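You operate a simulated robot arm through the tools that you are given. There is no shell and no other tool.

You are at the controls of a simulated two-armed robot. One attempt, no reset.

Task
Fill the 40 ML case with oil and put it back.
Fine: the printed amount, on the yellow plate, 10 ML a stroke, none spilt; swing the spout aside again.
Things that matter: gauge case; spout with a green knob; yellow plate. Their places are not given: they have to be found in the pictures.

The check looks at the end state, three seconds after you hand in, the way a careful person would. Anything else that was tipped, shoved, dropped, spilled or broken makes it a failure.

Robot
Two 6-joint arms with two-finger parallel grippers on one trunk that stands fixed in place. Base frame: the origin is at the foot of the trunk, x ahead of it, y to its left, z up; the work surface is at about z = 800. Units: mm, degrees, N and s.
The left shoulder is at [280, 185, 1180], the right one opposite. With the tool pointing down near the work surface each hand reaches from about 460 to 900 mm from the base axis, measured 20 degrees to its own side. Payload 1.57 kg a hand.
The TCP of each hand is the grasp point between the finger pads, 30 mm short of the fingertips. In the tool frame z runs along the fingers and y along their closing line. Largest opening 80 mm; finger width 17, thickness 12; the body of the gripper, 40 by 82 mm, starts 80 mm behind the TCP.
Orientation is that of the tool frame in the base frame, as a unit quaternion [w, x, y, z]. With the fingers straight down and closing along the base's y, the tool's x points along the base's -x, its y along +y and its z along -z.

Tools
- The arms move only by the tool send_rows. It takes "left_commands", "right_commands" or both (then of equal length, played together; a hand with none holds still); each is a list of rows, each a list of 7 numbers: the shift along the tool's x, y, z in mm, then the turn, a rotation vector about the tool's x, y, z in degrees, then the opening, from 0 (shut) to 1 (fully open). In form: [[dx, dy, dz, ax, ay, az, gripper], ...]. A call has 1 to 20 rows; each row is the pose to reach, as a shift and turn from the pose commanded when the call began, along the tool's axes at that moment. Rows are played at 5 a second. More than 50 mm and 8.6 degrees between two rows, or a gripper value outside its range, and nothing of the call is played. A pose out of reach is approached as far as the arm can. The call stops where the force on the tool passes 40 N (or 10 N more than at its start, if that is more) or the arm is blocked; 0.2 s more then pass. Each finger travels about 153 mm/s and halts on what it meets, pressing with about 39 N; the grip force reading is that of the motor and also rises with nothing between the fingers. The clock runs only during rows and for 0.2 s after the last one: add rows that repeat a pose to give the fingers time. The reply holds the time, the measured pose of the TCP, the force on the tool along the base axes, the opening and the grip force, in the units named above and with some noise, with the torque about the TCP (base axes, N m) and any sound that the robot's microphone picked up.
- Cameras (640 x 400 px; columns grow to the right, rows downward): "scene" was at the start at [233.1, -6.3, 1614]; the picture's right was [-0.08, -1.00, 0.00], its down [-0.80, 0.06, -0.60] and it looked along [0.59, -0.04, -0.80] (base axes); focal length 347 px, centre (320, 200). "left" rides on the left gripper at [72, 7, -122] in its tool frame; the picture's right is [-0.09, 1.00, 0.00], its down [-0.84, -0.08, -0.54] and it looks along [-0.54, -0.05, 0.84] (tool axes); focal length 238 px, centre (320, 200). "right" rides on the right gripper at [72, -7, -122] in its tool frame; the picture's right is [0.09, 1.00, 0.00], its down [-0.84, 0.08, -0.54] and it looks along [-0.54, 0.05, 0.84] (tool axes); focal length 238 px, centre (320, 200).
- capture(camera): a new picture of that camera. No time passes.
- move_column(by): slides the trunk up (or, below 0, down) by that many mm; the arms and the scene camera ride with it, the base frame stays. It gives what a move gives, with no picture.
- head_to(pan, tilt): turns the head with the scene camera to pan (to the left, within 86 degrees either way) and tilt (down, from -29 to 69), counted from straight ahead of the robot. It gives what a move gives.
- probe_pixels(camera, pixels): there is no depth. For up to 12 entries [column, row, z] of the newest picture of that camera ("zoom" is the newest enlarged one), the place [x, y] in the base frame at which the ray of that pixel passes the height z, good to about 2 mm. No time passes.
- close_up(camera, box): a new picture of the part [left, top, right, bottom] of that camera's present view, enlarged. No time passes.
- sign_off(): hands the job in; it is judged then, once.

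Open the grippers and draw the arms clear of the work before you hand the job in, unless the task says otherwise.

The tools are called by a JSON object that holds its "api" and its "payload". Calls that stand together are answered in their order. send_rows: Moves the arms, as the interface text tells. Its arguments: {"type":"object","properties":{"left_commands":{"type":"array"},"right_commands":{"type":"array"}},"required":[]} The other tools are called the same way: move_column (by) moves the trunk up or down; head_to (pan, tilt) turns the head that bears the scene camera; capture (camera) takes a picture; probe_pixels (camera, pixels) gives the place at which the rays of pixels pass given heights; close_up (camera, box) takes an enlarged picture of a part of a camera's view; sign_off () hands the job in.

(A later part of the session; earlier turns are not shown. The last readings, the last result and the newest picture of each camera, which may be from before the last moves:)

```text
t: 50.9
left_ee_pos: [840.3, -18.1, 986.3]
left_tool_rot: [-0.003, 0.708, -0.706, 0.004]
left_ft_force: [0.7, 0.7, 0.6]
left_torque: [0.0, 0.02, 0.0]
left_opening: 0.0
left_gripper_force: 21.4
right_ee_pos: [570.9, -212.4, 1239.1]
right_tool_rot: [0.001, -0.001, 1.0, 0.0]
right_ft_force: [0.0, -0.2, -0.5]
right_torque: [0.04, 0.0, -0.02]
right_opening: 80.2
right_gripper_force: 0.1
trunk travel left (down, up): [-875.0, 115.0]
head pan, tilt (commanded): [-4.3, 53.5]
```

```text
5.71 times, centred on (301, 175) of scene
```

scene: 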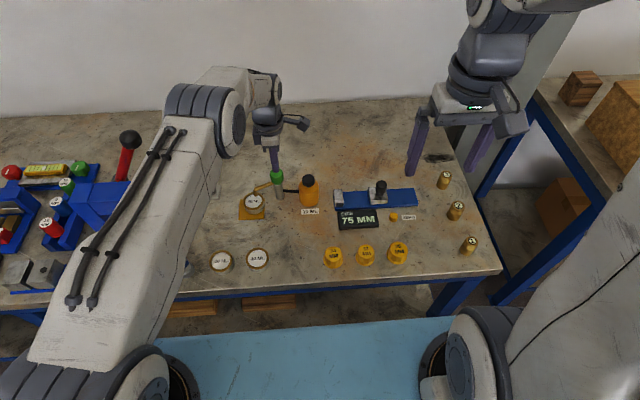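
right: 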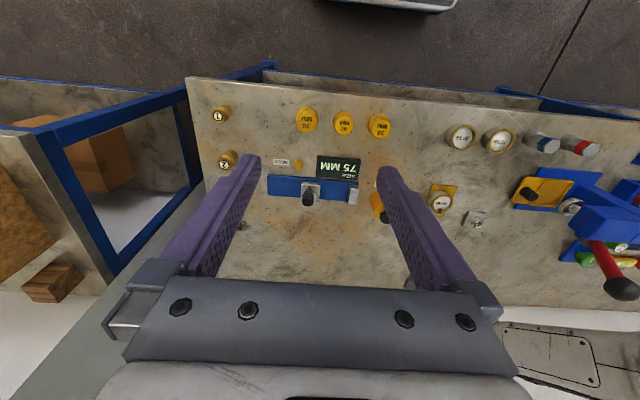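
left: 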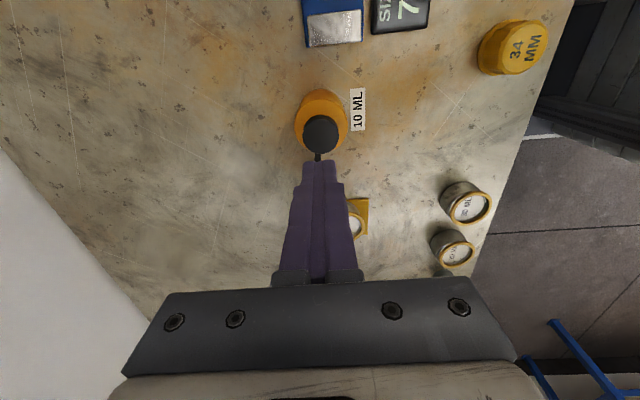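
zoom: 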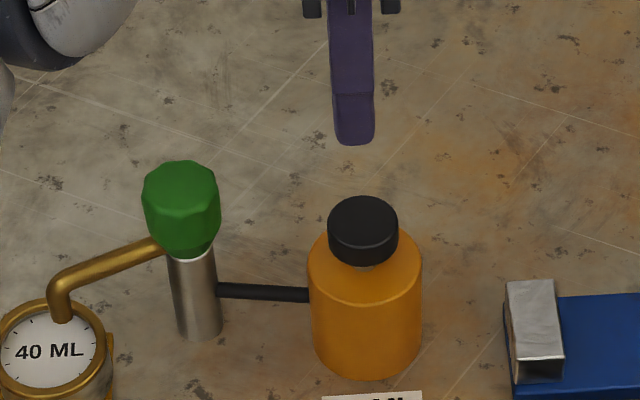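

The hand is above the cap. I zoom the wrist view on the bottle's cap and neck to judge whether it is a plunger.

{"api": "close_up", "payload": {"camera": "left", "box": [280, 80, 370, 170]}}

{"api": "close_up", "payload": {"camera": "scene", "box": [297, 170, 321, 190]}}

{"api": "close_up", "payload": {"camera": "scene", "box": [265, 165, 297, 190]}}

```text
4.44 times, centred on (325, 125) of left
```

zoom: 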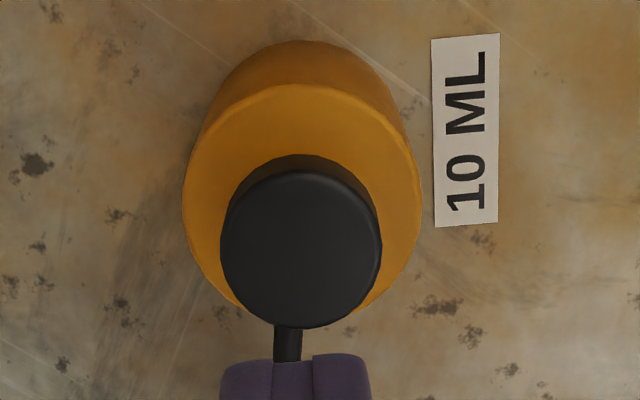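

```text
16.00 times, centred on (309, 180) of scene
```

zoom: 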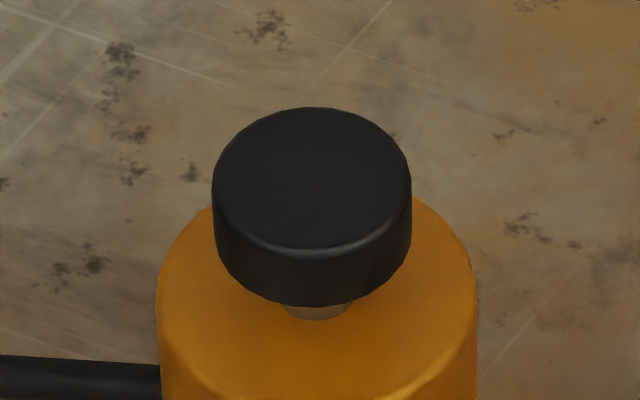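

```text
16.00 times, centred on (281, 178) of scene
```

zoom: 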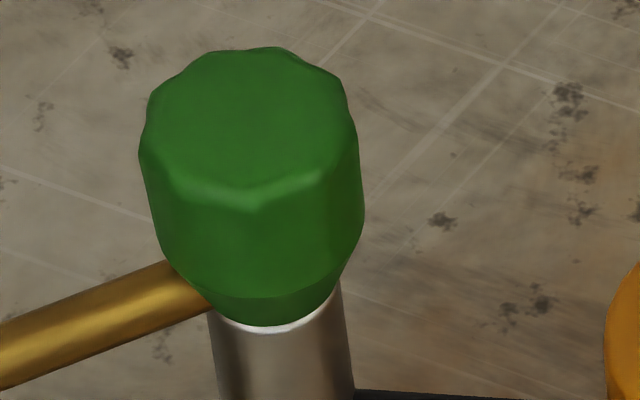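

The cap sits on a thin metal stem above the shoulder – a plunger; the green knob is just for swinging. I probe the cap centre for alignment.

{"api": "probe_pixels", "payload": {"camera": "left", "pixels": [[321, 136, 890], [321, 136, 897], [303, 136, 897], [340, 136, 897], [321, 117, 897], [321, 153, 897]]}}

```text
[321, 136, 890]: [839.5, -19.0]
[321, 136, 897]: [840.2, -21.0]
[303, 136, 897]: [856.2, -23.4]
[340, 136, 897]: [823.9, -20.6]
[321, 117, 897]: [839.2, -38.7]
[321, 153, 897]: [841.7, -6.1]
```

The cap is centred at about (840,−20). I lower to z≈934, a few mm above contact.

{"api": "send_rows", "payload": {"left_commands": [[1.5, 0, 15, 0, 0, 0, 0], [1.5, 0, 30, 0, 0, 0, 0], [1.5, 0, 43, 0, 0, 0, 0], [1.5, 0, 52, 0, 0, 0, 0], [1.5, 0, 52, 0, 0, 0, 0]]}}

{"api": "close_up", "payload": {"camera": "scene", "box": [273, 150, 345, 215]}}

{"api": "close_up", "payload": {"camera": "left", "box": [270, 70, 400, 190]}}

```text
t: 52.1
left_ee_pos: [841.7, -20.3, 933.9]
left_tool_rot: [-0.004, 0.708, -0.707, 0.004]
left_ft_force: [0.4, 1.1, -0.1]
left_torque: [0.01, 0.02, 0.0]
left_opening: 0.3
left_gripper_force: 20.8
right_ee_pos: [571.1, -212.1, 1238.4]
right_tool_rot: [0.0, 0.0, 1.0, 0.0]
right_ft_force: [-0.6, -0.8, 0.3]
right_torque: [0.02, 0.0, 0.02]
right_opening: 79.9
right_gripper_force: 0.1
trunk travel left (down, up): [-875.0, 115.0]
head pan, tilt (commanded): [-4.3, 53.5]
```

```text
6.15 times, centred on (309, 182) of scene
```

zoom: 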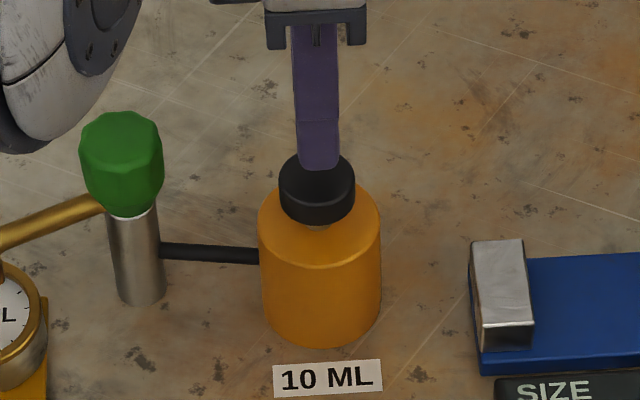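

```text
3.33 times, centred on (335, 130) of left
```

zoom: 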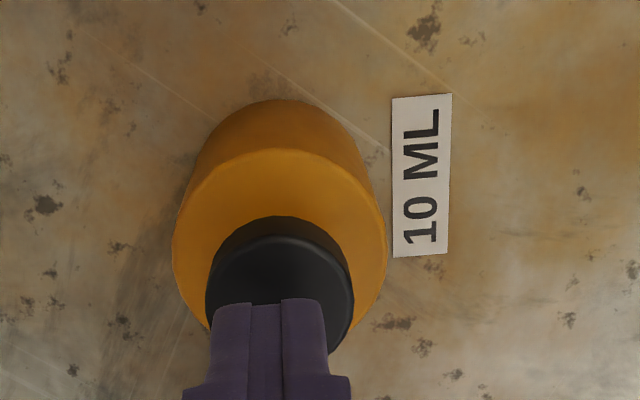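

The fingers are just above the cap, ~3 mm off in x; I shift 2 mm and press slowly, stepping 2 mm per row up to 22 mm.

{"api": "send_rows", "payload": {"left_commands": [[0, 2, 2, 0, 0, 0, 0], [0, 2, 4, 0, 0, 0, 0], [0, 2, 6, 0, 0, 0, 0], [0, 2, 8, 0, 0, 0, 0], [0, 2, 10, 0, 0, 0, 0], [0, 2, 12, 0, 0, 0, 0], [0, 2, 14, 0, 0, 0, 0], [0, 2, 16, 0, 0, 0, 0], [0, 2, 18, 0, 0, 0, 0], [0, 2, 20, 0, 0, 0, 0], [0, 2, 22, 0, 0, 0, 0]]}}

{"api": "close_up", "payload": {"camera": "scene", "box": [237, 150, 345, 215]}}

```text
t: 54.5
left_ee_pos: [839.7, -19.7, 914.4]
left_tool_rot: [-0.004, 0.708, -0.707, 0.005]
left_ft_force: [-0.8, -1.2, 3.1]
left_torque: [-0.05, 0.0, -0.03]
left_opening: 0.0
left_gripper_force: 21.1
right_ee_pos: [571.6, -212.6, 1239.0]
right_tool_rot: [0.0, 0.0, 1.0, 0.001]
right_ft_force: [0.8, 0.3, 0.3]
right_torque: [0.0, -0.02, -0.01]
right_opening: 79.9
right_gripper_force: 0.1
trunk travel left (down, up): [-875.0, 115.0]
head pan, tilt (commanded): [-4.3, 53.5]
heard: click
```

```text
5.93 times, centred on (291, 182) of scene
```

zoom: 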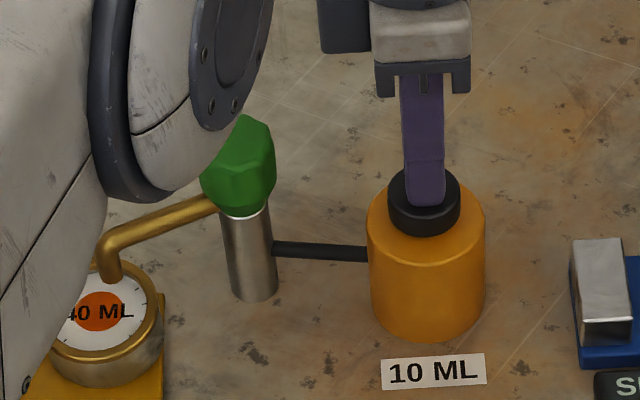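

A click was heard and an orange oil disc appeared in the case – one stroke delivered. I raise the hand 24 mm to let the plunger return and check.

{"api": "send_rows", "payload": {"left_commands": [[0, 0, -4, 0, 0, 0, 0], [0, 0, -8, 0, 0, 0, 0], [0, 0, -12, 0, 0, 0, 0], [0, 0, -16, 0, 0, 0, 0], [0, 0, -20, 0, 0, 0, 0], [0, 0, -24, 0, 0, 0, 0], [0, 0, -24, 0, 0, 0, 0], [0, 0, -24, 0, 0, 0, 0]]}}

{"api": "close_up", "payload": {"camera": "scene", "box": [237, 150, 345, 215]}}

{"api": "capture", "payload": {"camera": "scene"}}

```text
t: 56.3
left_ee_pos: [839.3, -21.4, 935.8]
left_tool_rot: [-0.004, 0.708, -0.706, 0.004]
left_ft_force: [-0.3, 0.0, 0.1]
left_torque: [0.0, -0.02, -0.02]
left_opening: 0.2
left_gripper_force: 21.2
right_ee_pos: [570.9, -212.0, 1239.3]
right_tool_rot: [0.001, 0.001, 1.0, -0.001]
right_ft_force: [-0.2, 0.8, 0.2]
right_torque: [0.01, -0.01, 0.0]
right_opening: 80.0
right_gripper_force: 0.0
trunk travel left (down, up): [-875.0, 115.0]
head pan, tilt (commanded): [-4.3, 53.5]
```

```text
5.93 times, centred on (291, 182) of scene
```

zoom: 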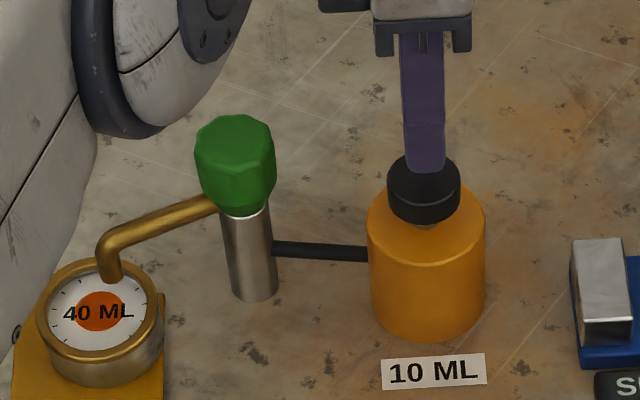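

```text
taken
```

scene: 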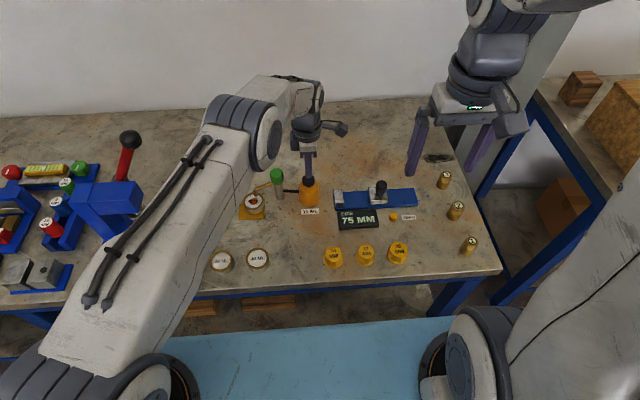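

The plunger returned and the case shows the first 10 ML, spout still over it. I do the second stroke: down 24 mm, hold, and back up.

{"api": "send_rows", "payload": {"left_commands": [[0, 0, 4, 0, 0, 0, 0], [0, 0, 8, 0, 0, 0, 0], [0, 0, 11, 0, 0, 0, 0], [0, 0, 14, 0, 0, 0, 0], [0, 0, 17, 0, 0, 0, 0], [0, 0, 20, 0, 0, 0, 0], [0, 0, 22, 0, 0, 0, 0], [0, 0, 24, 0, 0, 0, 0], [0, 0, 24, 0, 0, 0, 0]]}}

{"api": "close_up", "payload": {"camera": "scene", "box": [237, 150, 345, 215]}}

```text
t: 58.3
left_ee_pos: [838.9, -21.4, 914.4]
left_tool_rot: [-0.004, 0.708, -0.707, 0.003]
left_ft_force: [-0.7, -0.6, 1.9]
left_torque: [0.0, 0.01, -0.03]
left_opening: 0.1
left_gripper_force: 21.8
right_ee_pos: [569.5, -213.0, 1239.9]
right_tool_rot: [-0.001, 0.0, 1.0, -0.001]
right_ft_force: [0.6, 0.0, 0.3]
right_torque: [0.0, -0.01, 0.01]
right_opening: 79.8
right_gripper_force: 0.0
trunk travel left (down, up): [-875.0, 115.0]
head pan, tilt (commanded): [-4.3, 53.5]
heard: click
```

```text
5.93 times, centred on (291, 182) of scene
```

zoom: 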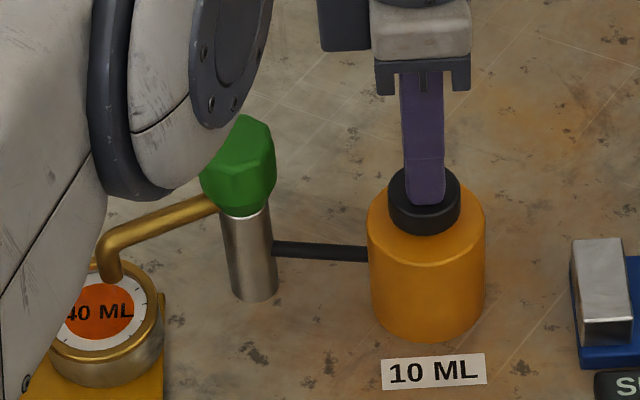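

Second click heard, and the oil disc has grown. I raise to let the plunger return.

{"api": "send_rows", "payload": {"left_commands": [[0, 0, -4, 0, 0, 0, 0], [0, 0, -8, 0, 0, 0, 0], [0, 0, -12, 0, 0, 0, 0], [0, 0, -16, 0, 0, 0, 0], [0, 0, -20, 0, 0, 0, 0], [0, 0, -24, 0, 0, 0, 0], [0, 0, -24, 0, 0, 0, 0], [0, 0, -24, 0, 0, 0, 0]]}}

{"api": "close_up", "payload": {"camera": "scene", "box": [237, 150, 345, 215]}}

```text
t: 60.1
left_ee_pos: [838.6, -20.8, 937.2]
left_tool_rot: [-0.004, 0.707, -0.707, 0.004]
left_ft_force: [-0.8, 0.1, 0.3]
left_torque: [0.04, 0.01, 0.02]
left_opening: 0.0
left_gripper_force: 21.4
right_ee_pos: [570.1, -212.3, 1239.7]
right_tool_rot: [0.0, -0.001, 1.0, 0.0]
right_ft_force: [-0.4, -0.7, -0.3]
right_torque: [0.02, 0.01, 0.01]
right_opening: 80.0
right_gripper_force: 0.2
trunk travel left (down, up): [-875.0, 115.0]
head pan, tilt (commanded): [-4.3, 53.5]
```

```text
5.93 times, centred on (291, 182) of scene
```

zoom: 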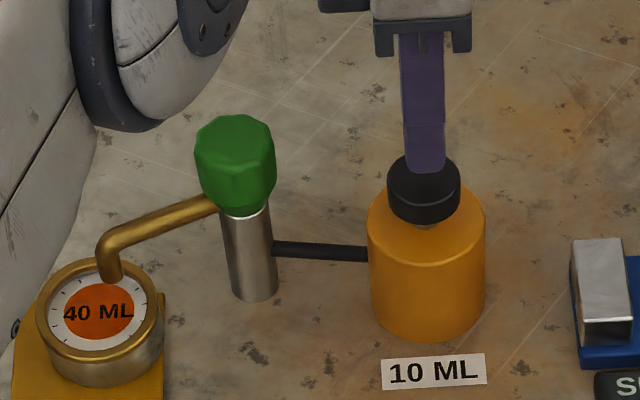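

Plunger is back up with 20 ML in the case. Third stroke down.

{"api": "send_rows", "payload": {"left_commands": [[0, 0, 4, 0, 0, 0, 0], [0, 0, 8, 0, 0, 0, 0], [0, 0, 11, 0, 0, 0, 0], [0, 0, 14, 0, 0, 0, 0], [0, 0, 17, 0, 0, 0, 0], [0, 0, 20, 0, 0, 0, 0], [0, 0, 22, 0, 0, 0, 0], [0, 0, 24, 0, 0, 0, 0], [0, 0, 24, 0, 0, 0, 0]]}}

{"api": "close_up", "payload": {"camera": "scene", "box": [237, 150, 345, 215]}}

```text
t: 62.1
left_ee_pos: [838.6, -21.7, 912.9]
left_tool_rot: [-0.004, 0.707, -0.707, 0.004]
left_ft_force: [-0.1, 0.3, 2.3]
left_torque: [0.04, -0.01, 0.0]
left_opening: 0.0
left_gripper_force: 21.5
right_ee_pos: [571.3, -212.2, 1239.5]
right_tool_rot: [0.0, 0.0, 1.0, 0.001]
right_ft_force: [-0.6, -0.7, 0.0]
right_torque: [0.02, 0.02, 0.01]
right_opening: 80.1
right_gripper_force: 0.2
trunk travel left (down, up): [-875.0, 115.0]
head pan, tilt (commanded): [-4.3, 53.5]
heard: click
```

```text
5.93 times, centred on (291, 182) of scene
```

zoom: 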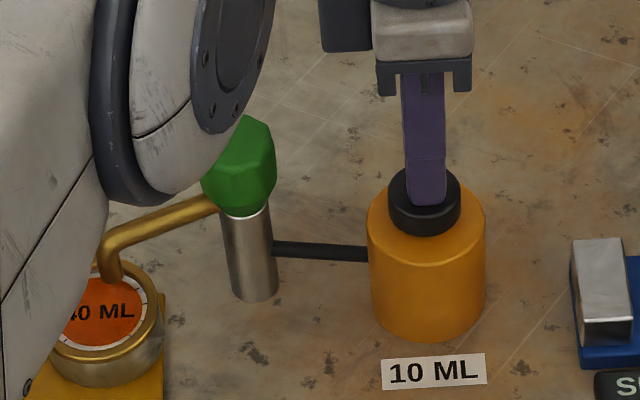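

Third click heard; disc larger again. I raise for the plunger's return.

{"api": "send_rows", "payload": {"left_commands": [[0, 0, -4, 0, 0, 0, 0], [0, 0, -8, 0, 0, 0, 0], [0, 0, -12, 0, 0, 0, 0], [0, 0, -16, 0, 0, 0, 0], [0, 0, -20, 0, 0, 0, 0], [0, 0, -24, 0, 0, 0, 0], [0, 0, -24, 0, 0, 0, 0], [0, 0, -24, 0, 0, 0, 0]]}}

{"api": "close_up", "payload": {"camera": "scene", "box": [237, 150, 345, 215]}}

```text
t: 63.9
left_ee_pos: [840.1, -21.7, 935.8]
left_tool_rot: [-0.004, 0.708, -0.706, 0.004]
left_ft_force: [-0.2, -0.1, 0.4]
left_torque: [-0.02, 0.01, -0.02]
left_opening: 0.0
left_gripper_force: 21.6
right_ee_pos: [570.6, -212.4, 1239.0]
right_tool_rot: [0.0, 0.001, 1.0, 0.0]
right_ft_force: [0.3, -0.4, -0.1]
right_torque: [0.02, 0.0, 0.05]
right_opening: 79.9
right_gripper_force: 0.1
trunk travel left (down, up): [-875.0, 115.0]
head pan, tilt (commanded): [-4.3, 53.5]
```

```text
5.93 times, centred on (291, 182) of scene
```

zoom: 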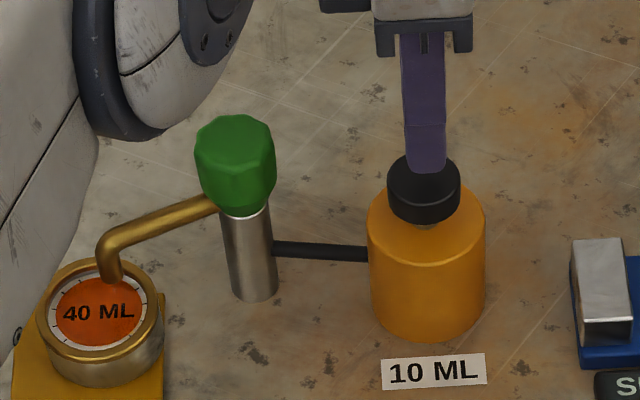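

30 ML are in and the plunger is up. Fourth and last stroke down.

{"api": "send_rows", "payload": {"left_commands": [[0, 0, 4, 0, 0, 0, 0], [0, 0, 8, 0, 0, 0, 0], [0, 0, 11, 0, 0, 0, 0], [0, 0, 14, 0, 0, 0, 0], [0, 0, 17, 0, 0, 0, 0], [0, 0, 20, 0, 0, 0, 0], [0, 0, 22, 0, 0, 0, 0], [0, 0, 24, 0, 0, 0, 0], [0, 0, 24, 0, 0, 0, 0]]}}

{"api": "close_up", "payload": {"camera": "scene", "box": [237, 150, 345, 215]}}

```text
t: 65.9
left_ee_pos: [837.2, -20.0, 913.0]
left_tool_rot: [-0.005, 0.707, -0.707, 0.004]
left_ft_force: [0.0, 0.4, 3.2]
left_torque: [-0.01, -0.03, 0.02]
left_opening: 0.0
left_gripper_force: 22.1
right_ee_pos: [571.6, -212.0, 1238.9]
right_tool_rot: [-0.001, -0.001, 1.0, -0.001]
right_ft_force: [0.8, 0.0, -0.4]
right_torque: [0.0, 0.01, -0.01]
right_opening: 80.1
right_gripper_force: 0.1
trunk travel left (down, up): [-875.0, 115.0]
head pan, tilt (commanded): [-4.3, 53.5]
heard: click
```

```text
5.93 times, centred on (291, 182) of scene
```

zoom: 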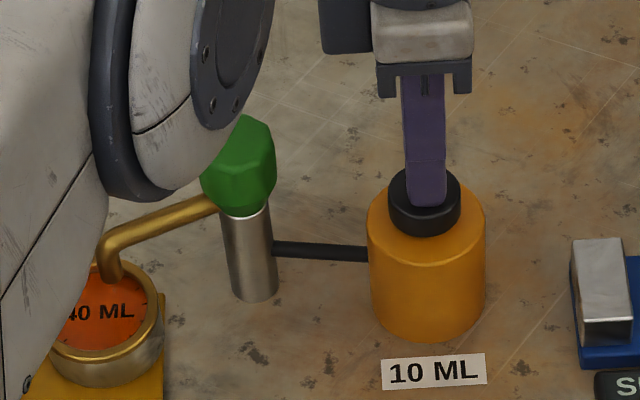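

Fourth click heard and the dial is fully orange: 40 ML. I lift the hand to z≈985 and move back above the green knob.

{"api": "send_rows", "payload": {"left_commands": [[0, 0, -5, 0, 0, 0, 0], [0, 0, -12, 0, 0, 0, 0], [0, 0, -20, 0, 0, 0, 0], [0, 0, -30, 0, 0, 0, 0], [0, 0, -45, 0, 0, 0, 0], [0, 0, -60, 0, 0, 0, 0], [0, 0, -73, 0, 0, 0, 0], [-25, -5, -73, 0, 0, 0, 0.2], [-55, -11, -73, 0, 0, 0, 0.4], [-86, -18, -73, 0, 0, 0, 0.65], [-86, -18, -73, 0, 0, 0, 0.65]]}}

{"api": "capture", "payload": {"camera": "left"}}

{"api": "close_up", "payload": {"camera": "scene", "box": [237, 150, 345, 215]}}

{"api": "close_up", "payload": {"camera": "left", "box": [280, 95, 400, 195]}}

```text
t: 68.3
left_ee_pos: [855.8, 66.1, 982.7]
left_tool_rot: [-0.004, 0.707, -0.707, 0.003]
left_ft_force: [-0.4, 0.3, -0.1]
left_torque: [-0.01, 0.0, 0.0]
left_opening: 51.8
left_gripper_force: 0.1
right_ee_pos: [571.0, -212.3, 1238.3]
right_tool_rot: [0.0, 0.0, 1.0, 0.0]
right_ft_force: [0.2, 0.8, 0.2]
right_torque: [0.0, 0.01, 0.0]
right_opening: 80.1
right_gripper_force: 0.0
trunk travel left (down, up): [-875.0, 115.0]
head pan, tilt (commanded): [-4.3, 53.5]
```

```text
taken
```

left: 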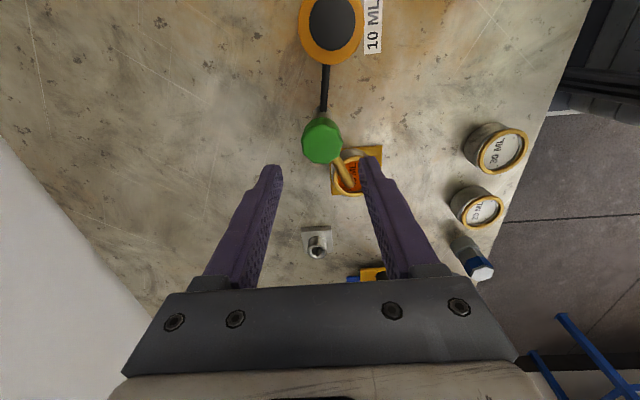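

```text
5.93 times, centred on (291, 182) of scene
```

zoom: 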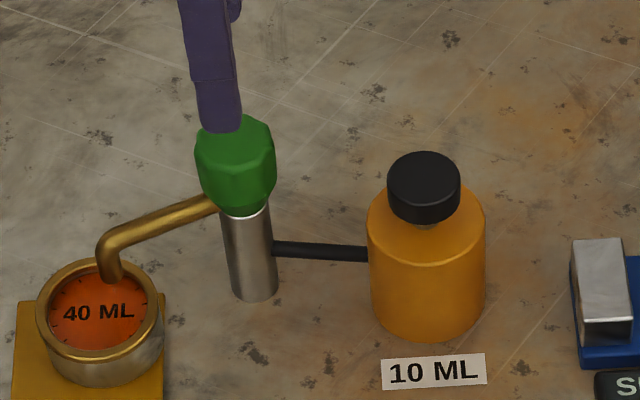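

```text
4.00 times, centred on (340, 145) of left
```

zoom: 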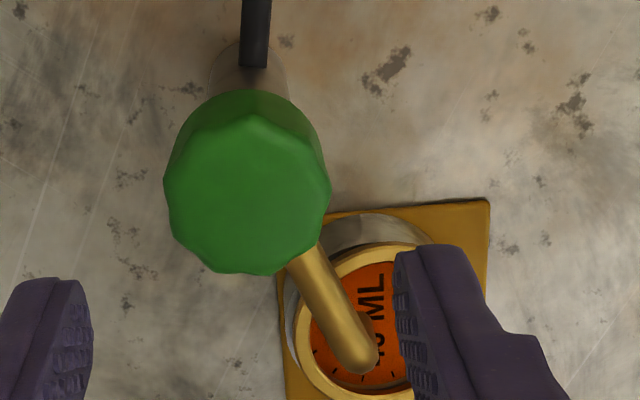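

The case is full and nothing spilt. I check the knob's centre against the hand before descending.

{"api": "probe_pixels", "payload": {"camera": "zoom", "pixels": [[163, 180, 900], [332, 185, 900], [246, 275, 906], [250, 115, 906], [375, 350, 850], [372, 365, 876]]}}

```text
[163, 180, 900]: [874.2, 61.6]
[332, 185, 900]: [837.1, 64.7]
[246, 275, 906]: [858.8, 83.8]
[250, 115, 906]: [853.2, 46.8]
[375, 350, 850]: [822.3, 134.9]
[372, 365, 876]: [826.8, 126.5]
```

The hand is centred within 1 mm. I descend 72 mm to straddle the knob.

{"api": "send_rows", "payload": {"left_commands": [[0, 0, 15, 0, 0, 0, 0.65], [0, 0, 30, 0, 0, 0, 0.65], [0, 0, 45, 0, 0, 0, 0.65], [0, 0, 58, 0, 0, 0, 0.65], [0, 0, 67, 0, 0, 0, 0.65], [0, 0, 71, 0, 0, 0, 0.65], [0, 0, 71, 0, 0, 0, 0.65]]}}

{"api": "capture", "payload": {"camera": "left"}}

```text
t: 69.9
left_ee_pos: [857.6, 65.1, 913.4]
left_tool_rot: [-0.004, 0.708, -0.706, 0.004]
left_ft_force: [0.4, 1.1, -1.5]
left_torque: [0.02, -0.05, -0.01]
left_opening: 51.9
left_gripper_force: 0.2
right_ee_pos: [570.9, -212.5, 1240.2]
right_tool_rot: [0.0, 0.0, 1.0, 0.0]
right_ft_force: [0.8, -0.3, 0.3]
right_torque: [0.01, 0.0, -0.03]
right_opening: 80.2
right_gripper_force: 0.0
trunk travel left (down, up): [-875.0, 115.0]
head pan, tilt (commanded): [-4.3, 53.5]
```

```text
taken
```

left: 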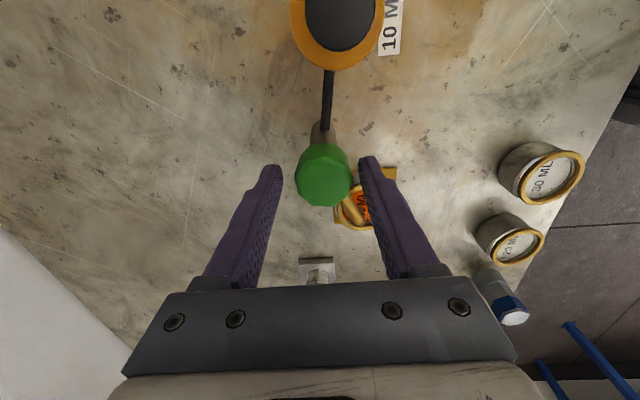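

The knob is centred again. I close on it and turn back (+24° first), watching the loads.

{"api": "send_rows", "payload": {"left_commands": [[0, 0.3, 1.5, 0, 0, 0, 0.5], [0, 0.3, 1.5, 0, 0, 0, 0.45], [0, 0.3, 1.5, 0, 0, 0, 0.38], [0, 0.3, 1.5, 0, 0, 0, 0.36], [0, 0.3, 1.5, 0, 0, 0, 0.36], [0, 0.3, 1.5, 0, 0, 6, 0.36], [0, 0.3, 1.5, 0, 0, 12, 0.36], [0, 0.3, 1.5, 0, 0, 18, 0.36], [0, 0.3, 1.5, 0, 0, 24, 0.36], [0, 0.3, 1.5, 0, 0, 24, 0.36]]}}

{"api": "close_up", "payload": {"camera": "scene", "box": [225, 145, 321, 210]}}

```text
t: 72.1
left_ee_pos: [856.4, 67.1, 913.9]
left_tool_rot: [0.004, -0.545, 0.839, -0.003]
left_ft_force: [-10.5, 2.6, -2.8]
left_torque: [0.05, 0.23, 0.04]
left_opening: 38.1
left_gripper_force: 4.8
right_ee_pos: [570.3, -211.8, 1240.2]
right_tool_rot: [0.001, -0.001, 1.0, 0.0]
right_ft_force: [0.7, 0.6, 0.3]
right_torque: [0.0, -0.01, 0.03]
right_opening: 79.9
right_gripper_force: 0.1
trunk travel left (down, up): [-875.0, 115.0]
head pan, tilt (commanded): [-4.3, 53.5]
```

```text
6.15 times, centred on (273, 178) of scene
```

zoom: 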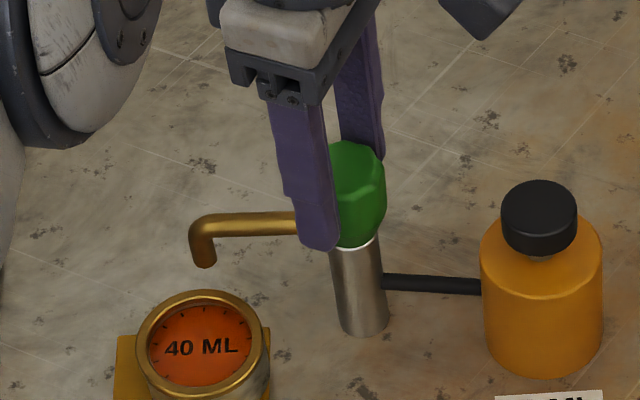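

The spout is swinging away from the case. Side load is about 10 N along the closing line; I shift 0.5 mm and continue turning another 30°.

{"api": "send_rows", "payload": {"left_commands": [[0, 0.5, 0, 0, 0, 0, 0.36], [0, 0.5, 0, 0, 0, 6, 0.36], [0, 0.5, 0, 0, 0, 12, 0.36], [0, 0.5, 0, 0, 0, 18, 0.36], [0, 0.5, 0, 0, 0, 24, 0.36], [0, 0.5, 0, 0, 0, 30, 0.36], [0, 0.5, 0, 0, 0, 30, 0.36]]}}

{"api": "close_up", "payload": {"camera": "scene", "box": [225, 145, 321, 210]}}

```text
t: 73.7
left_ee_pos: [856.2, 66.0, 914.4]
left_tool_rot: [0.006, -0.309, 0.951, -0.002]
left_ft_force: [-6.2, 6.5, 1.9]
left_torque: [0.21, 0.27, -0.01]
left_opening: 37.5
left_gripper_force: 5.6
right_ee_pos: [570.5, -211.8, 1240.4]
right_tool_rot: [0.001, -0.001, 1.0, 0.0]
right_ft_force: [-0.3, -0.1, 0.1]
right_torque: [-0.02, 0.01, -0.01]
right_opening: 80.1
right_gripper_force: 0.1
trunk travel left (down, up): [-875.0, 115.0]
head pan, tilt (commanded): [-4.3, 53.5]
```

```text
6.15 times, centred on (273, 178) of scene
```

zoom: 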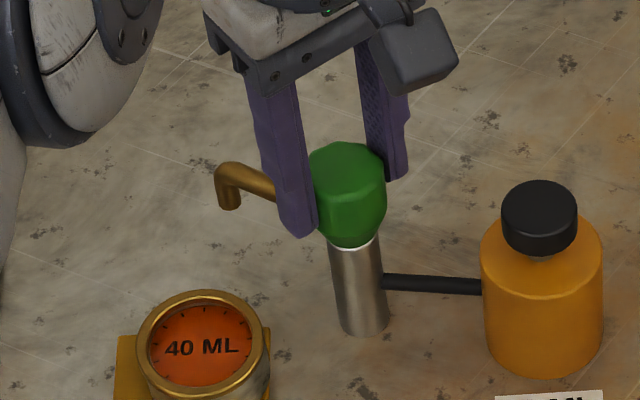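

The spout keeps swinging back toward its original side. I turn a further 30°.

{"api": "send_rows", "payload": {"left_commands": [[0, 0.4, 0, 0, 0, 0, 0.36], [0, 0.4, 0, 0, 0, 6, 0.36], [0, 0.4, 0, 0, 0, 12, 0.36], [0, 0.4, 0, 0, 0, 18, 0.36], [0, 0.4, 0, 0, 0, 24, 0.36], [0, 0.4, 0, 0, 0, 30, 0.36], [0, 0.4, 0, 0, 0, 30, 0.36]]}}

{"api": "close_up", "payload": {"camera": "scene", "box": [225, 145, 321, 210]}}

{"api": "capture", "payload": {"camera": "left"}}

```text
t: 75.3
left_ee_pos: [856.4, 65.5, 915.4]
left_tool_rot: [0.007, -0.052, 0.999, -0.001]
left_ft_force: [-0.3, 0.1, 2.6]
left_torque: [-0.07, -0.11, 0.62]
left_opening: 34.8
left_gripper_force: 41.7
right_ee_pos: [571.8, -212.2, 1240.3]
right_tool_rot: [0.001, 0.0, 1.0, 0.0]
right_ft_force: [-0.3, 0.4, 0.2]
right_torque: [-0.01, 0.0, 0.0]
right_opening: 79.9
right_gripper_force: 0.1
trunk travel left (down, up): [-875.0, 115.0]
head pan, tilt (commanded): [-4.3, 53.5]
```

```text
6.15 times, centred on (273, 178) of scene
```

zoom: 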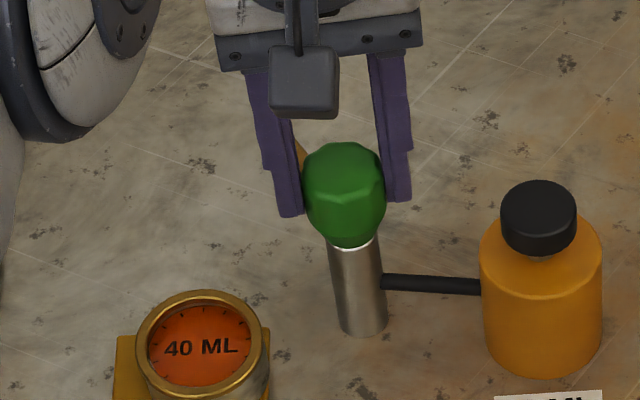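

```text
taken
```

left: 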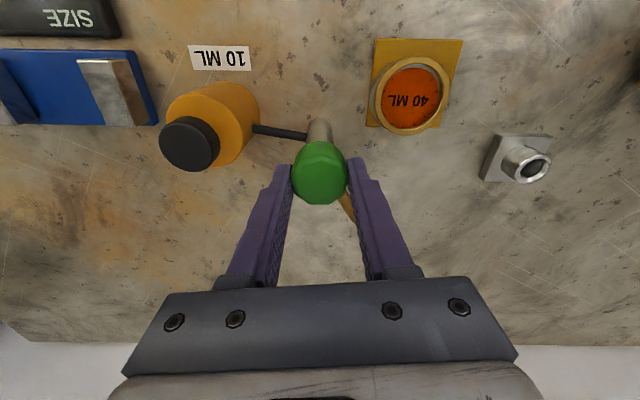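

A torque of 0.62 N·m now shows about the vertical, suggesting the spout reached its stop. I release, rise, and check its position.

{"api": "send_rows", "payload": {"left_commands": [[0, 0, 0, 0, 0, 0, 0.46], [0, 0, 0, 0, 0, 0, 0.58], [0, 0, 0, 0, 0, 0, 0.65], [0, 0, -15, 0, 0, 0, 0.65], [0, 0, -35, 0, 0, 0, 0.65], [0, 0, -60, 0, 0, 0, 0.65], [0, 0, -72, 0, 0, 0, 0.8], [0, 0, -72, 0, 0, 0, 1.0]]}}

{"api": "capture", "payload": {"camera": "left"}}

{"api": "close_up", "payload": {"camera": "scene", "box": [225, 145, 321, 210]}}

```text
t: 77.1
left_ee_pos: [854.5, 66.3, 984.6]
left_tool_rot: [0.006, -0.053, 0.999, -0.001]
left_ft_force: [0.6, 0.0, -0.7]
left_torque: [0.02, -0.03, -0.02]
left_opening: 80.1
left_gripper_force: 0.1
right_ee_pos: [571.1, -212.6, 1239.7]
right_tool_rot: [0.0, 0.0, 1.0, 0.0]
right_ft_force: [1.3, 0.6, 0.3]
right_torque: [-0.01, -0.01, -0.01]
right_opening: 80.2
right_gripper_force: 0.1
trunk travel left (down, up): [-875.0, 115.0]
head pan, tilt (commanded): [-4.3, 53.5]
```

```text
taken
```

left: 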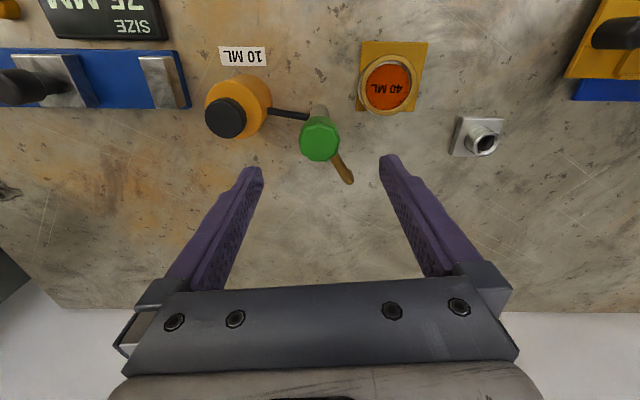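

```text
6.15 times, centred on (273, 178) of scene
```

zoom: 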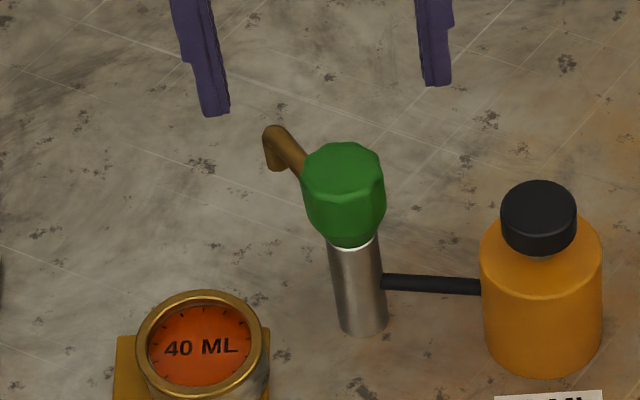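

The spout tip is back where it was originally (scene ~(265,166)). I level the hand with a small turn (−0.1,0.7,6.1) and move above the case at about (823,136).

{"api": "send_rows", "payload": {"left_commands": [[8, 20, 0, 0, 0.3, 3, 1], [16, 45, 0, -0.1, 0.7, 6.1, 1], [23.6, 72.6, 0, -0.1, 0.7, 6.1, 1], [23.6, 72.6, 0, -0.1, 0.7, 6.1, 1]]}}

{"api": "capture", "payload": {"camera": "left"}}

{"api": "close_up", "payload": {"camera": "left", "box": [260, 60, 400, 160]}}

```text
t: 78.1
left_ee_pos: [823.3, 134.8, 986.3]
left_tool_rot: [-0.001, 0.001, 1.0, 0.001]
left_ft_force: [0.2, 0.0, -0.3]
left_torque: [-0.04, 0.0, 0.02]
left_opening: 79.9
left_gripper_force: 0.0
right_ee_pos: [570.4, -211.9, 1239.1]
right_tool_rot: [0.0, 0.0, 1.0, -0.001]
right_ft_force: [-0.5, 0.5, 0.6]
right_torque: [-0.02, 0.02, -0.02]
right_opening: 80.1
right_gripper_force: 0.0
trunk travel left (down, up): [-875.0, 115.0]
head pan, tilt (commanded): [-4.3, 53.5]
```

```text
taken
```

left: 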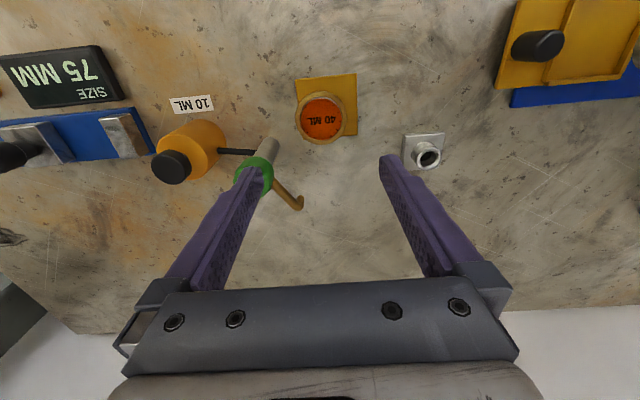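

```text
4.00 times, centred on (330, 110) of left
```

zoom: 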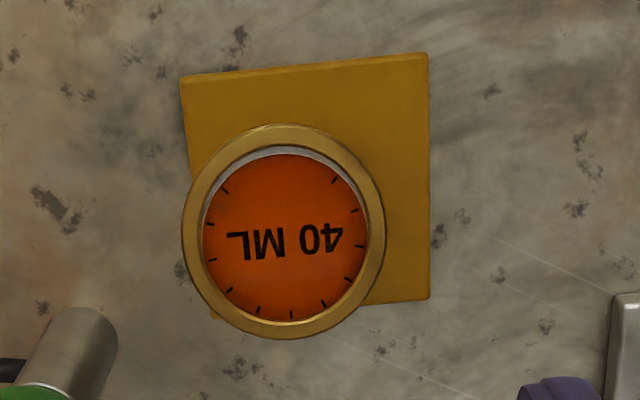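

The filled case stands as placed. I descend with opening 0.92 to z≈900 and check alignment.

{"api": "send_rows", "payload": {"left_commands": [[0, 0.5, 20, 0, 0, 0, 0.92], [0, 0.5, 40, 0, 0, 0, 0.92], [0, 0.5, 60, 0, 0, 0, 0.92], [0, 0.5, 80, 0, 0, 0, 0.92], [0, 0.5, 90, 0, 0, 0, 0.92], [0, 0.5, 90, 0, 0, 0, 0.92]]}}

{"api": "capture", "payload": {"camera": "left"}}

{"api": "close_up", "payload": {"camera": "left", "box": [240, 100, 400, 200]}}

```text
t: 79.5
left_ee_pos: [823.3, 136.1, 896.6]
left_tool_rot: [-0.001, 0.0, 1.0, 0.0]
left_ft_force: [-0.3, 0.0, 0.2]
left_torque: [-0.03, 0.0, -0.02]
left_opening: 73.6
left_gripper_force: 0.1
right_ee_pos: [570.1, -212.6, 1239.1]
right_tool_rot: [0.0, 0.0, 1.0, 0.0]
right_ft_force: [0.4, 0.5, -0.2]
right_torque: [0.02, -0.01, 0.02]
right_opening: 79.8
right_gripper_force: 0.0
trunk travel left (down, up): [-875.0, 115.0]
head pan, tilt (commanded): [-4.3, 53.5]
```

```text
taken
```

left: 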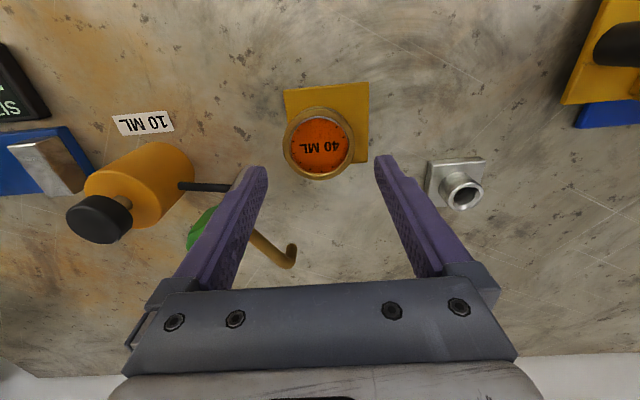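

```text
4.00 times, centred on (320, 150) of left
```

zoom: 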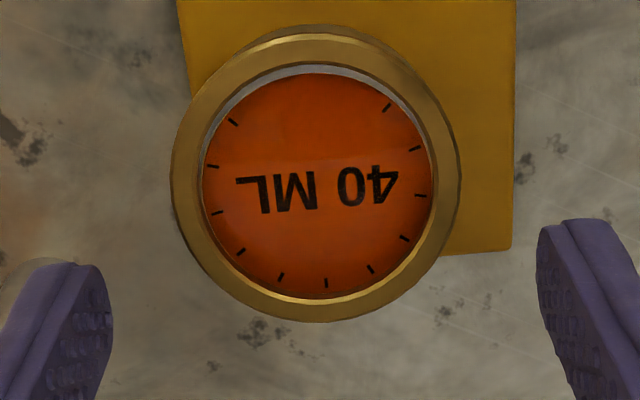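

The alignment matches the earlier good approach. I descend the remaining 54 mm to z≈842 slowly.

{"api": "send_rows", "payload": {"left_commands": [[0, 0, 12, 0, 0, 0, 0.92], [0, 0, 24, 0, 0, 0, 0.92], [0, 0, 36, 0, 0, 0, 0.92], [0, 0, 46, 0, 0, 0, 0.92], [0, 0, 53, 0, 0, 0, 0.92], [0, 0, 53, 0, 0, 0, 0.92]]}}

{"api": "capture", "payload": {"camera": "left"}}

```text
t: 80.9
left_ee_pos: [821.3, 136.9, 841.1]
left_tool_rot: [-0.001, 0.0, 1.0, 0.001]
left_ft_force: [0.1, 0.5, 0.3]
left_torque: [0.02, -0.01, 0.0]
left_opening: 73.7
left_gripper_force: 0.1
right_ee_pos: [571.5, -212.6, 1238.2]
right_tool_rot: [0.0, -0.001, 1.0, 0.0]
right_ft_force: [0.4, 0.9, 0.5]
right_torque: [0.02, -0.04, -0.02]
right_opening: 80.0
right_gripper_force: 0.1
trunk travel left (down, up): [-875.0, 115.0]
head pan, tilt (commanded): [-4.3, 53.5]
```

```text
taken
```

left: 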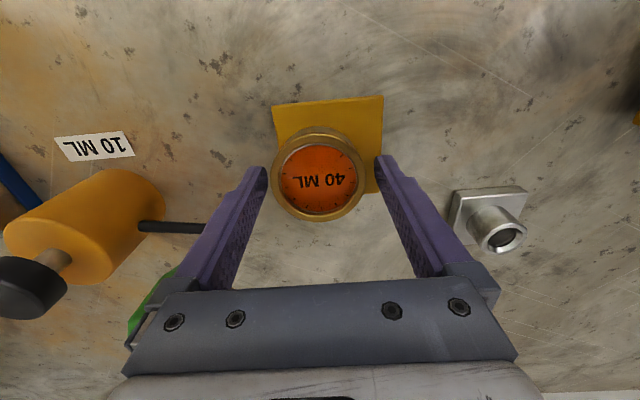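

The case centre (318.5) is ~2 mm to −y of the finger midpoint (321.5); I shift 1.5 mm and close slowly.

{"api": "send_rows", "payload": {"left_commands": [[0, -1.0, 0, 0, 0, 0, 0.88], [0, -1.6, 0, 0, 0, 0, 0.82], [0, -1.6, 0, 0, 0, 0, 0.77], [0, -1.6, 0, 0, 0, 0, 0.73], [0, -1.6, 0, 0, 0, 0, 0.7], [0, -1.6, 0, 0, 0, 0, 0.68], [0, -1.6, 0, 0, 0, 0, 0.64], [0, -1.6, 0, 0, 0, 0, 0.6], [0, -1.6, 0, 0, 0, 0, 0.6]]}}

{"api": "capture", "payload": {"camera": "left"}}

```text
t: 82.9
left_ee_pos: [824.2, 133.3, 842.5]
left_tool_rot: [0.0, -0.001, 1.0, 0.001]
left_ft_force: [0.3, 1.3, 1.2]
left_torque: [-0.05, 0.0, 0.01]
left_opening: 54.7
left_gripper_force: 39.0
right_ee_pos: [571.0, -212.4, 1239.4]
right_tool_rot: [-0.001, 0.0, 1.0, 0.001]
right_ft_force: [0.0, 0.8, -0.2]
right_torque: [0.01, -0.02, -0.04]
right_opening: 80.0
right_gripper_force: 0.1
trunk travel left (down, up): [-875.0, 115.0]
head pan, tilt (commanded): [-4.3, 53.5]
```

```text
taken
```

left: 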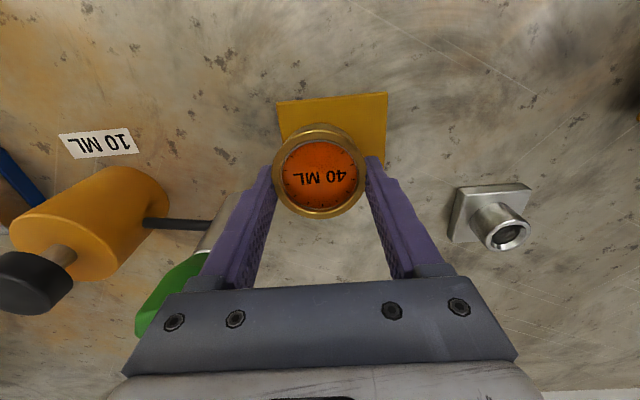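

The case is gripped (54.7 mm, 39 N). I lift it gently and level by 55 mm with smooth ramps.

{"api": "send_rows", "payload": {"left_commands": [[0, 0, -1, 0, 0, 0, 0.6], [0, 0, -3, 0, 0, 0, 0.6], [0, 0, -6, 0, 0, 0, 0.6], [0, 0, -10, 0, 0, 0, 0.6], [0, 0, -15, 0, 0, 0, 0.6], [0, 0, -21, 0, 0, 0, 0.6], [0, 0, -28, 0, 0, 0, 0.6], [0, 0, -35, 0, 0, 0, 0.6], [0, 0, -42, 0, 0, 0, 0.6], [0, 0, -48, 0, 0, 0, 0.6], [0, 0, -52, 0, 0, 0, 0.6], [0, 0, -54, 0, 0, 0, 0.6], [0, 0, -55, 0, 0, 0, 0.6], [0, 0, -55, 0, 0, 0, 0.6]]}}

{"api": "capture", "payload": {"camera": "left"}}

{"api": "close_up", "payload": {"camera": "scene", "box": [210, 150, 322, 220]}}

```text
t: 85.9
left_ee_pos: [824.7, 135.4, 898.1]
left_tool_rot: [0.0, 0.0, 1.0, -0.001]
left_ft_force: [0.3, -0.1, -1.9]
left_torque: [0.02, 0.0, -0.02]
left_opening: 54.8
left_gripper_force: 39.2
right_ee_pos: [571.6, -212.5, 1238.3]
right_tool_rot: [0.001, 0.0, 1.0, -0.001]
right_ft_force: [0.4, 0.0, 0.2]
right_torque: [0.0, -0.01, 0.02]
right_opening: 79.9
right_gripper_force: 0.1
trunk travel left (down, up): [-875.0, 115.0]
head pan, tilt (commanded): [-4.3, 53.5]
```

```text
taken
```

left: 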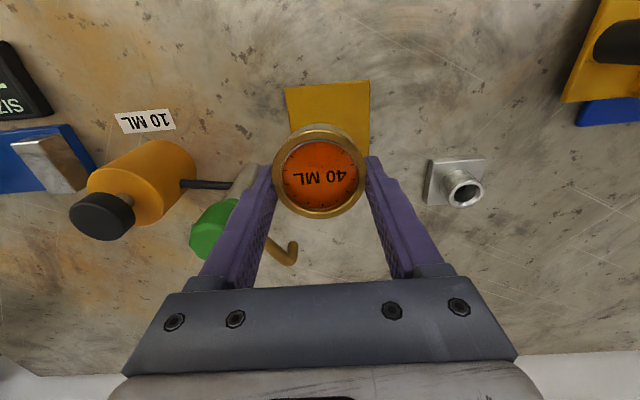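

```text
5.71 times, centred on (266, 185) of scene
```

zoom: 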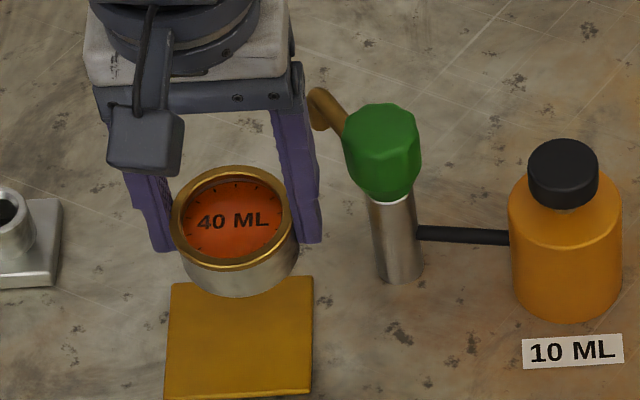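

The plate below is clean and the case level. I carry it smoothly to above its original spot at about (647,30).

{"api": "send_rows", "payload": {"left_commands": [[1.8, -1, 0, 0, 0, 0, 0.6], [5.3, -3.1, 0, 0, 0, 0, 0.6], [12.4, -7.3, 0, 0, 0, 0, 0.6], [21.2, -12.5, 0, 0, 0, 0, 0.6], [31.8, -18.8, 0, 0, 0, 0, 0.6], [44.1, -26.1, 0, 0, 0, 0, 0.6], [56.5, -33.4, 0, 0, 0, 0, 0.6], [68.8, -40.7, 0, 0, 0, 0, 0.6], [81.2, -48, 0, 0, 0, 0, 0.6], [93.5, -55.3, 0, 0, 0, 0, 0.6], [105.9, -62.6, 0, 0, 0, 0, 0.6], [118.3, -69.9, 0, 0, 0, 0, 0.6], [130.6, -77.2, 0, 0, 0, 0, 0.6], [141.2, -83.4, 0, 0, 0, 0, 0.6], [151.8, -89.7, 0, 0, 0, 0, 0.6], [160.6, -94.9, 0, 0, 0, 0, 0.6], [167.7, -99.1, 0, 0, 0, 0, 0.6], [173, -102.2, 0, 0, 0, 0, 0.6], [176.5, -104.3, 0, 0, 0, 0, 0.6], [176.5, -104.3, 0, 0, 0, 0, 0.6]]}}

{"api": "capture", "payload": {"camera": "left"}}

{"api": "close_up", "payload": {"camera": "scene", "box": [205, 210, 333, 290]}}

```text
t: 90.1
left_ee_pos: [645.9, 31.4, 897.2]
left_tool_rot: [-0.001, 0.0, 1.0, 0.0]
left_ft_force: [0.1, 0.1, -1.9]
left_torque: [0.0, -0.01, -0.01]
left_opening: 54.7
left_gripper_force: 39.1
right_ee_pos: [570.5, -212.2, 1239.4]
right_tool_rot: [0.0, 0.0, 1.0, 0.0]
right_ft_force: [-0.6, 0.3, 0.9]
right_torque: [0.01, -0.03, -0.02]
right_opening: 80.1
right_gripper_force: 0.1
trunk travel left (down, up): [-875.0, 115.0]
head pan, tilt (commanded): [-4.3, 53.5]
```

```text
taken
```

left: 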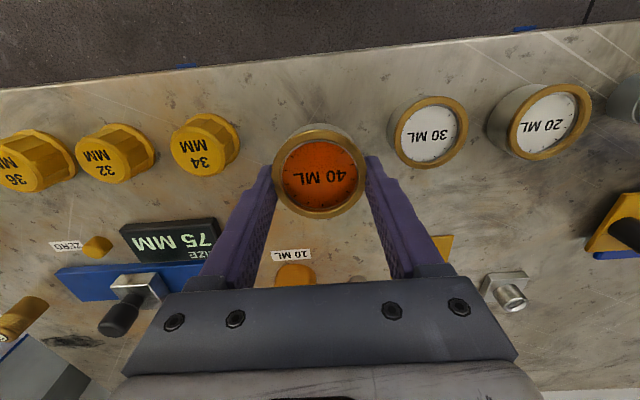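

```text
5.00 times, centred on (269, 250) of scene
```

zoom: 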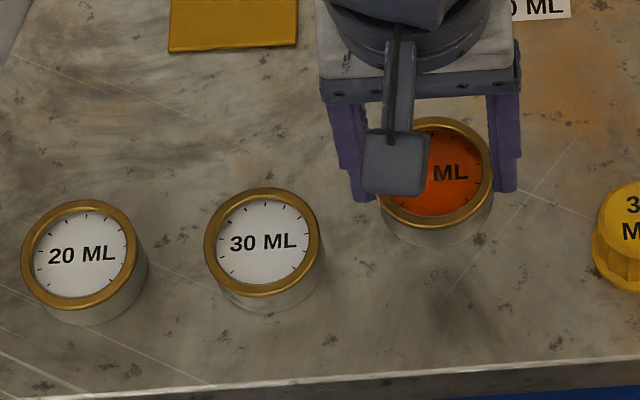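

The case hangs level over its old spot between the 30 ML case and the yellow cap. I lower it smoothly by 55 mm, stopping a few mm above the table.

{"api": "send_rows", "payload": {"left_commands": [[0, 0, 1, 0, 0, 0, 0.6], [0, 0, 3, 0, 0, 0, 0.6], [0, 0, 7, 0, 0, 0, 0.6], [0, 0, 12, 0, 0, 0, 0.6], [0, 0, 18, 0, 0, 0, 0.6], [0, 0, 25, 0, 0, 0, 0.6], [0, 0, 32, 0, 0, 0, 0.6], [0, 0, 39, 0, 0, 0, 0.6], [0, 0, 45, 0, 0, 0, 0.6], [0, 0, 50, 0, 0, 0, 0.6], [0, 0, 53, 0, 0, 0, 0.6], [0, 0, 55, 0, 0, 0, 0.6], [0, 0, 55, 0, 0, 0, 0.6]]}}

{"api": "capture", "payload": {"camera": "left"}}

```text
t: 92.9
left_ee_pos: [646.2, 31.6, 841.5]
left_tool_rot: [0.0, 0.0, 1.0, 0.001]
left_ft_force: [0.3, -0.1, -1.1]
left_torque: [0.01, -0.03, 0.01]
left_opening: 55.0
left_gripper_force: 39.0
right_ee_pos: [570.4, -213.0, 1239.4]
right_tool_rot: [0.0, 0.0, 1.0, -0.001]
right_ft_force: [0.0, -0.4, 0.6]
right_torque: [0.0, -0.01, -0.01]
right_opening: 80.2
right_gripper_force: 0.1
trunk travel left (down, up): [-875.0, 115.0]
head pan, tilt (commanded): [-4.3, 53.5]
```

```text
taken
```

left: 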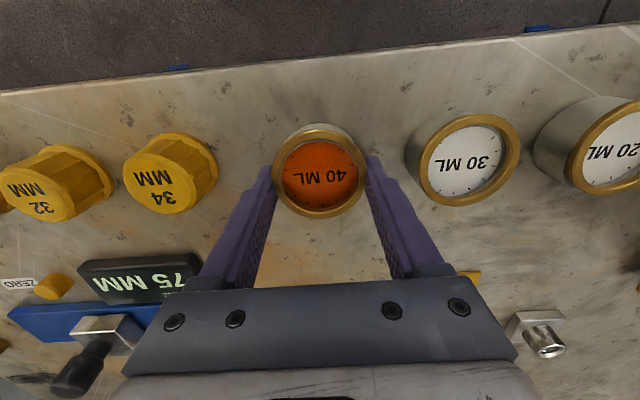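

The scene matches the original layout. I lower 3 mm more in small steps and read the force.

{"api": "send_rows", "payload": {"left_commands": [[0, 0, 1, 0, 0, 0, 0.6], [0, 0, 2, 0, 0, 0, 0.6], [0, 0, 3, 0, 0, 0, 0.6], [0, 0, 3, 0, 0, 0, 0.6]]}}

```text
t: 93.9
left_ee_pos: [647.7, 30.2, 839.6]
left_tool_rot: [-0.001, 0.0, 1.0, 0.001]
left_ft_force: [0.0, 0.5, -2.6]
left_torque: [0.01, 0.02, 0.04]
left_opening: 54.9
left_gripper_force: 39.4
right_ee_pos: [571.4, -212.5, 1239.5]
right_tool_rot: [0.001, -0.001, 1.0, 0.0]
right_ft_force: [0.3, -0.3, 0.3]
right_torque: [0.01, 0.01, -0.02]
right_opening: 80.0
right_gripper_force: 0.0
trunk travel left (down, up): [-875.0, 115.0]
head pan, tilt (commanded): [-4.3, 53.5]
```

Still hanging (−2.6 N). I lower another 1.2 mm in fine steps.

{"api": "send_rows", "payload": {"left_commands": [[0, 0, 0.6, 0, 0, 0, 0.6], [0, 0, 1.2, 0, 0, 0, 0.6], [0, 0, 1.2, 0, 0, 0, 0.6]]}}

```text
t: 94.7
left_ee_pos: [647.1, 30.7, 838.7]
left_tool_rot: [-0.001, -0.001, 1.0, 0.0]
left_ft_force: [-0.6, -0.7, 1.1]
left_torque: [-0.14, 0.03, 0.0]
left_opening: 54.9
left_gripper_force: 39.3
right_ee_pos: [569.8, -212.8, 1238.8]
right_tool_rot: [0.0, -0.001, 1.0, 0.0]
right_ft_force: [0.7, -0.5, 0.2]
right_torque: [0.01, -0.02, -0.02]
right_opening: 80.3
right_gripper_force: 0.0
trunk travel left (down, up): [-875.0, 115.0]
head pan, tilt (commanded): [-4.3, 53.5]
```

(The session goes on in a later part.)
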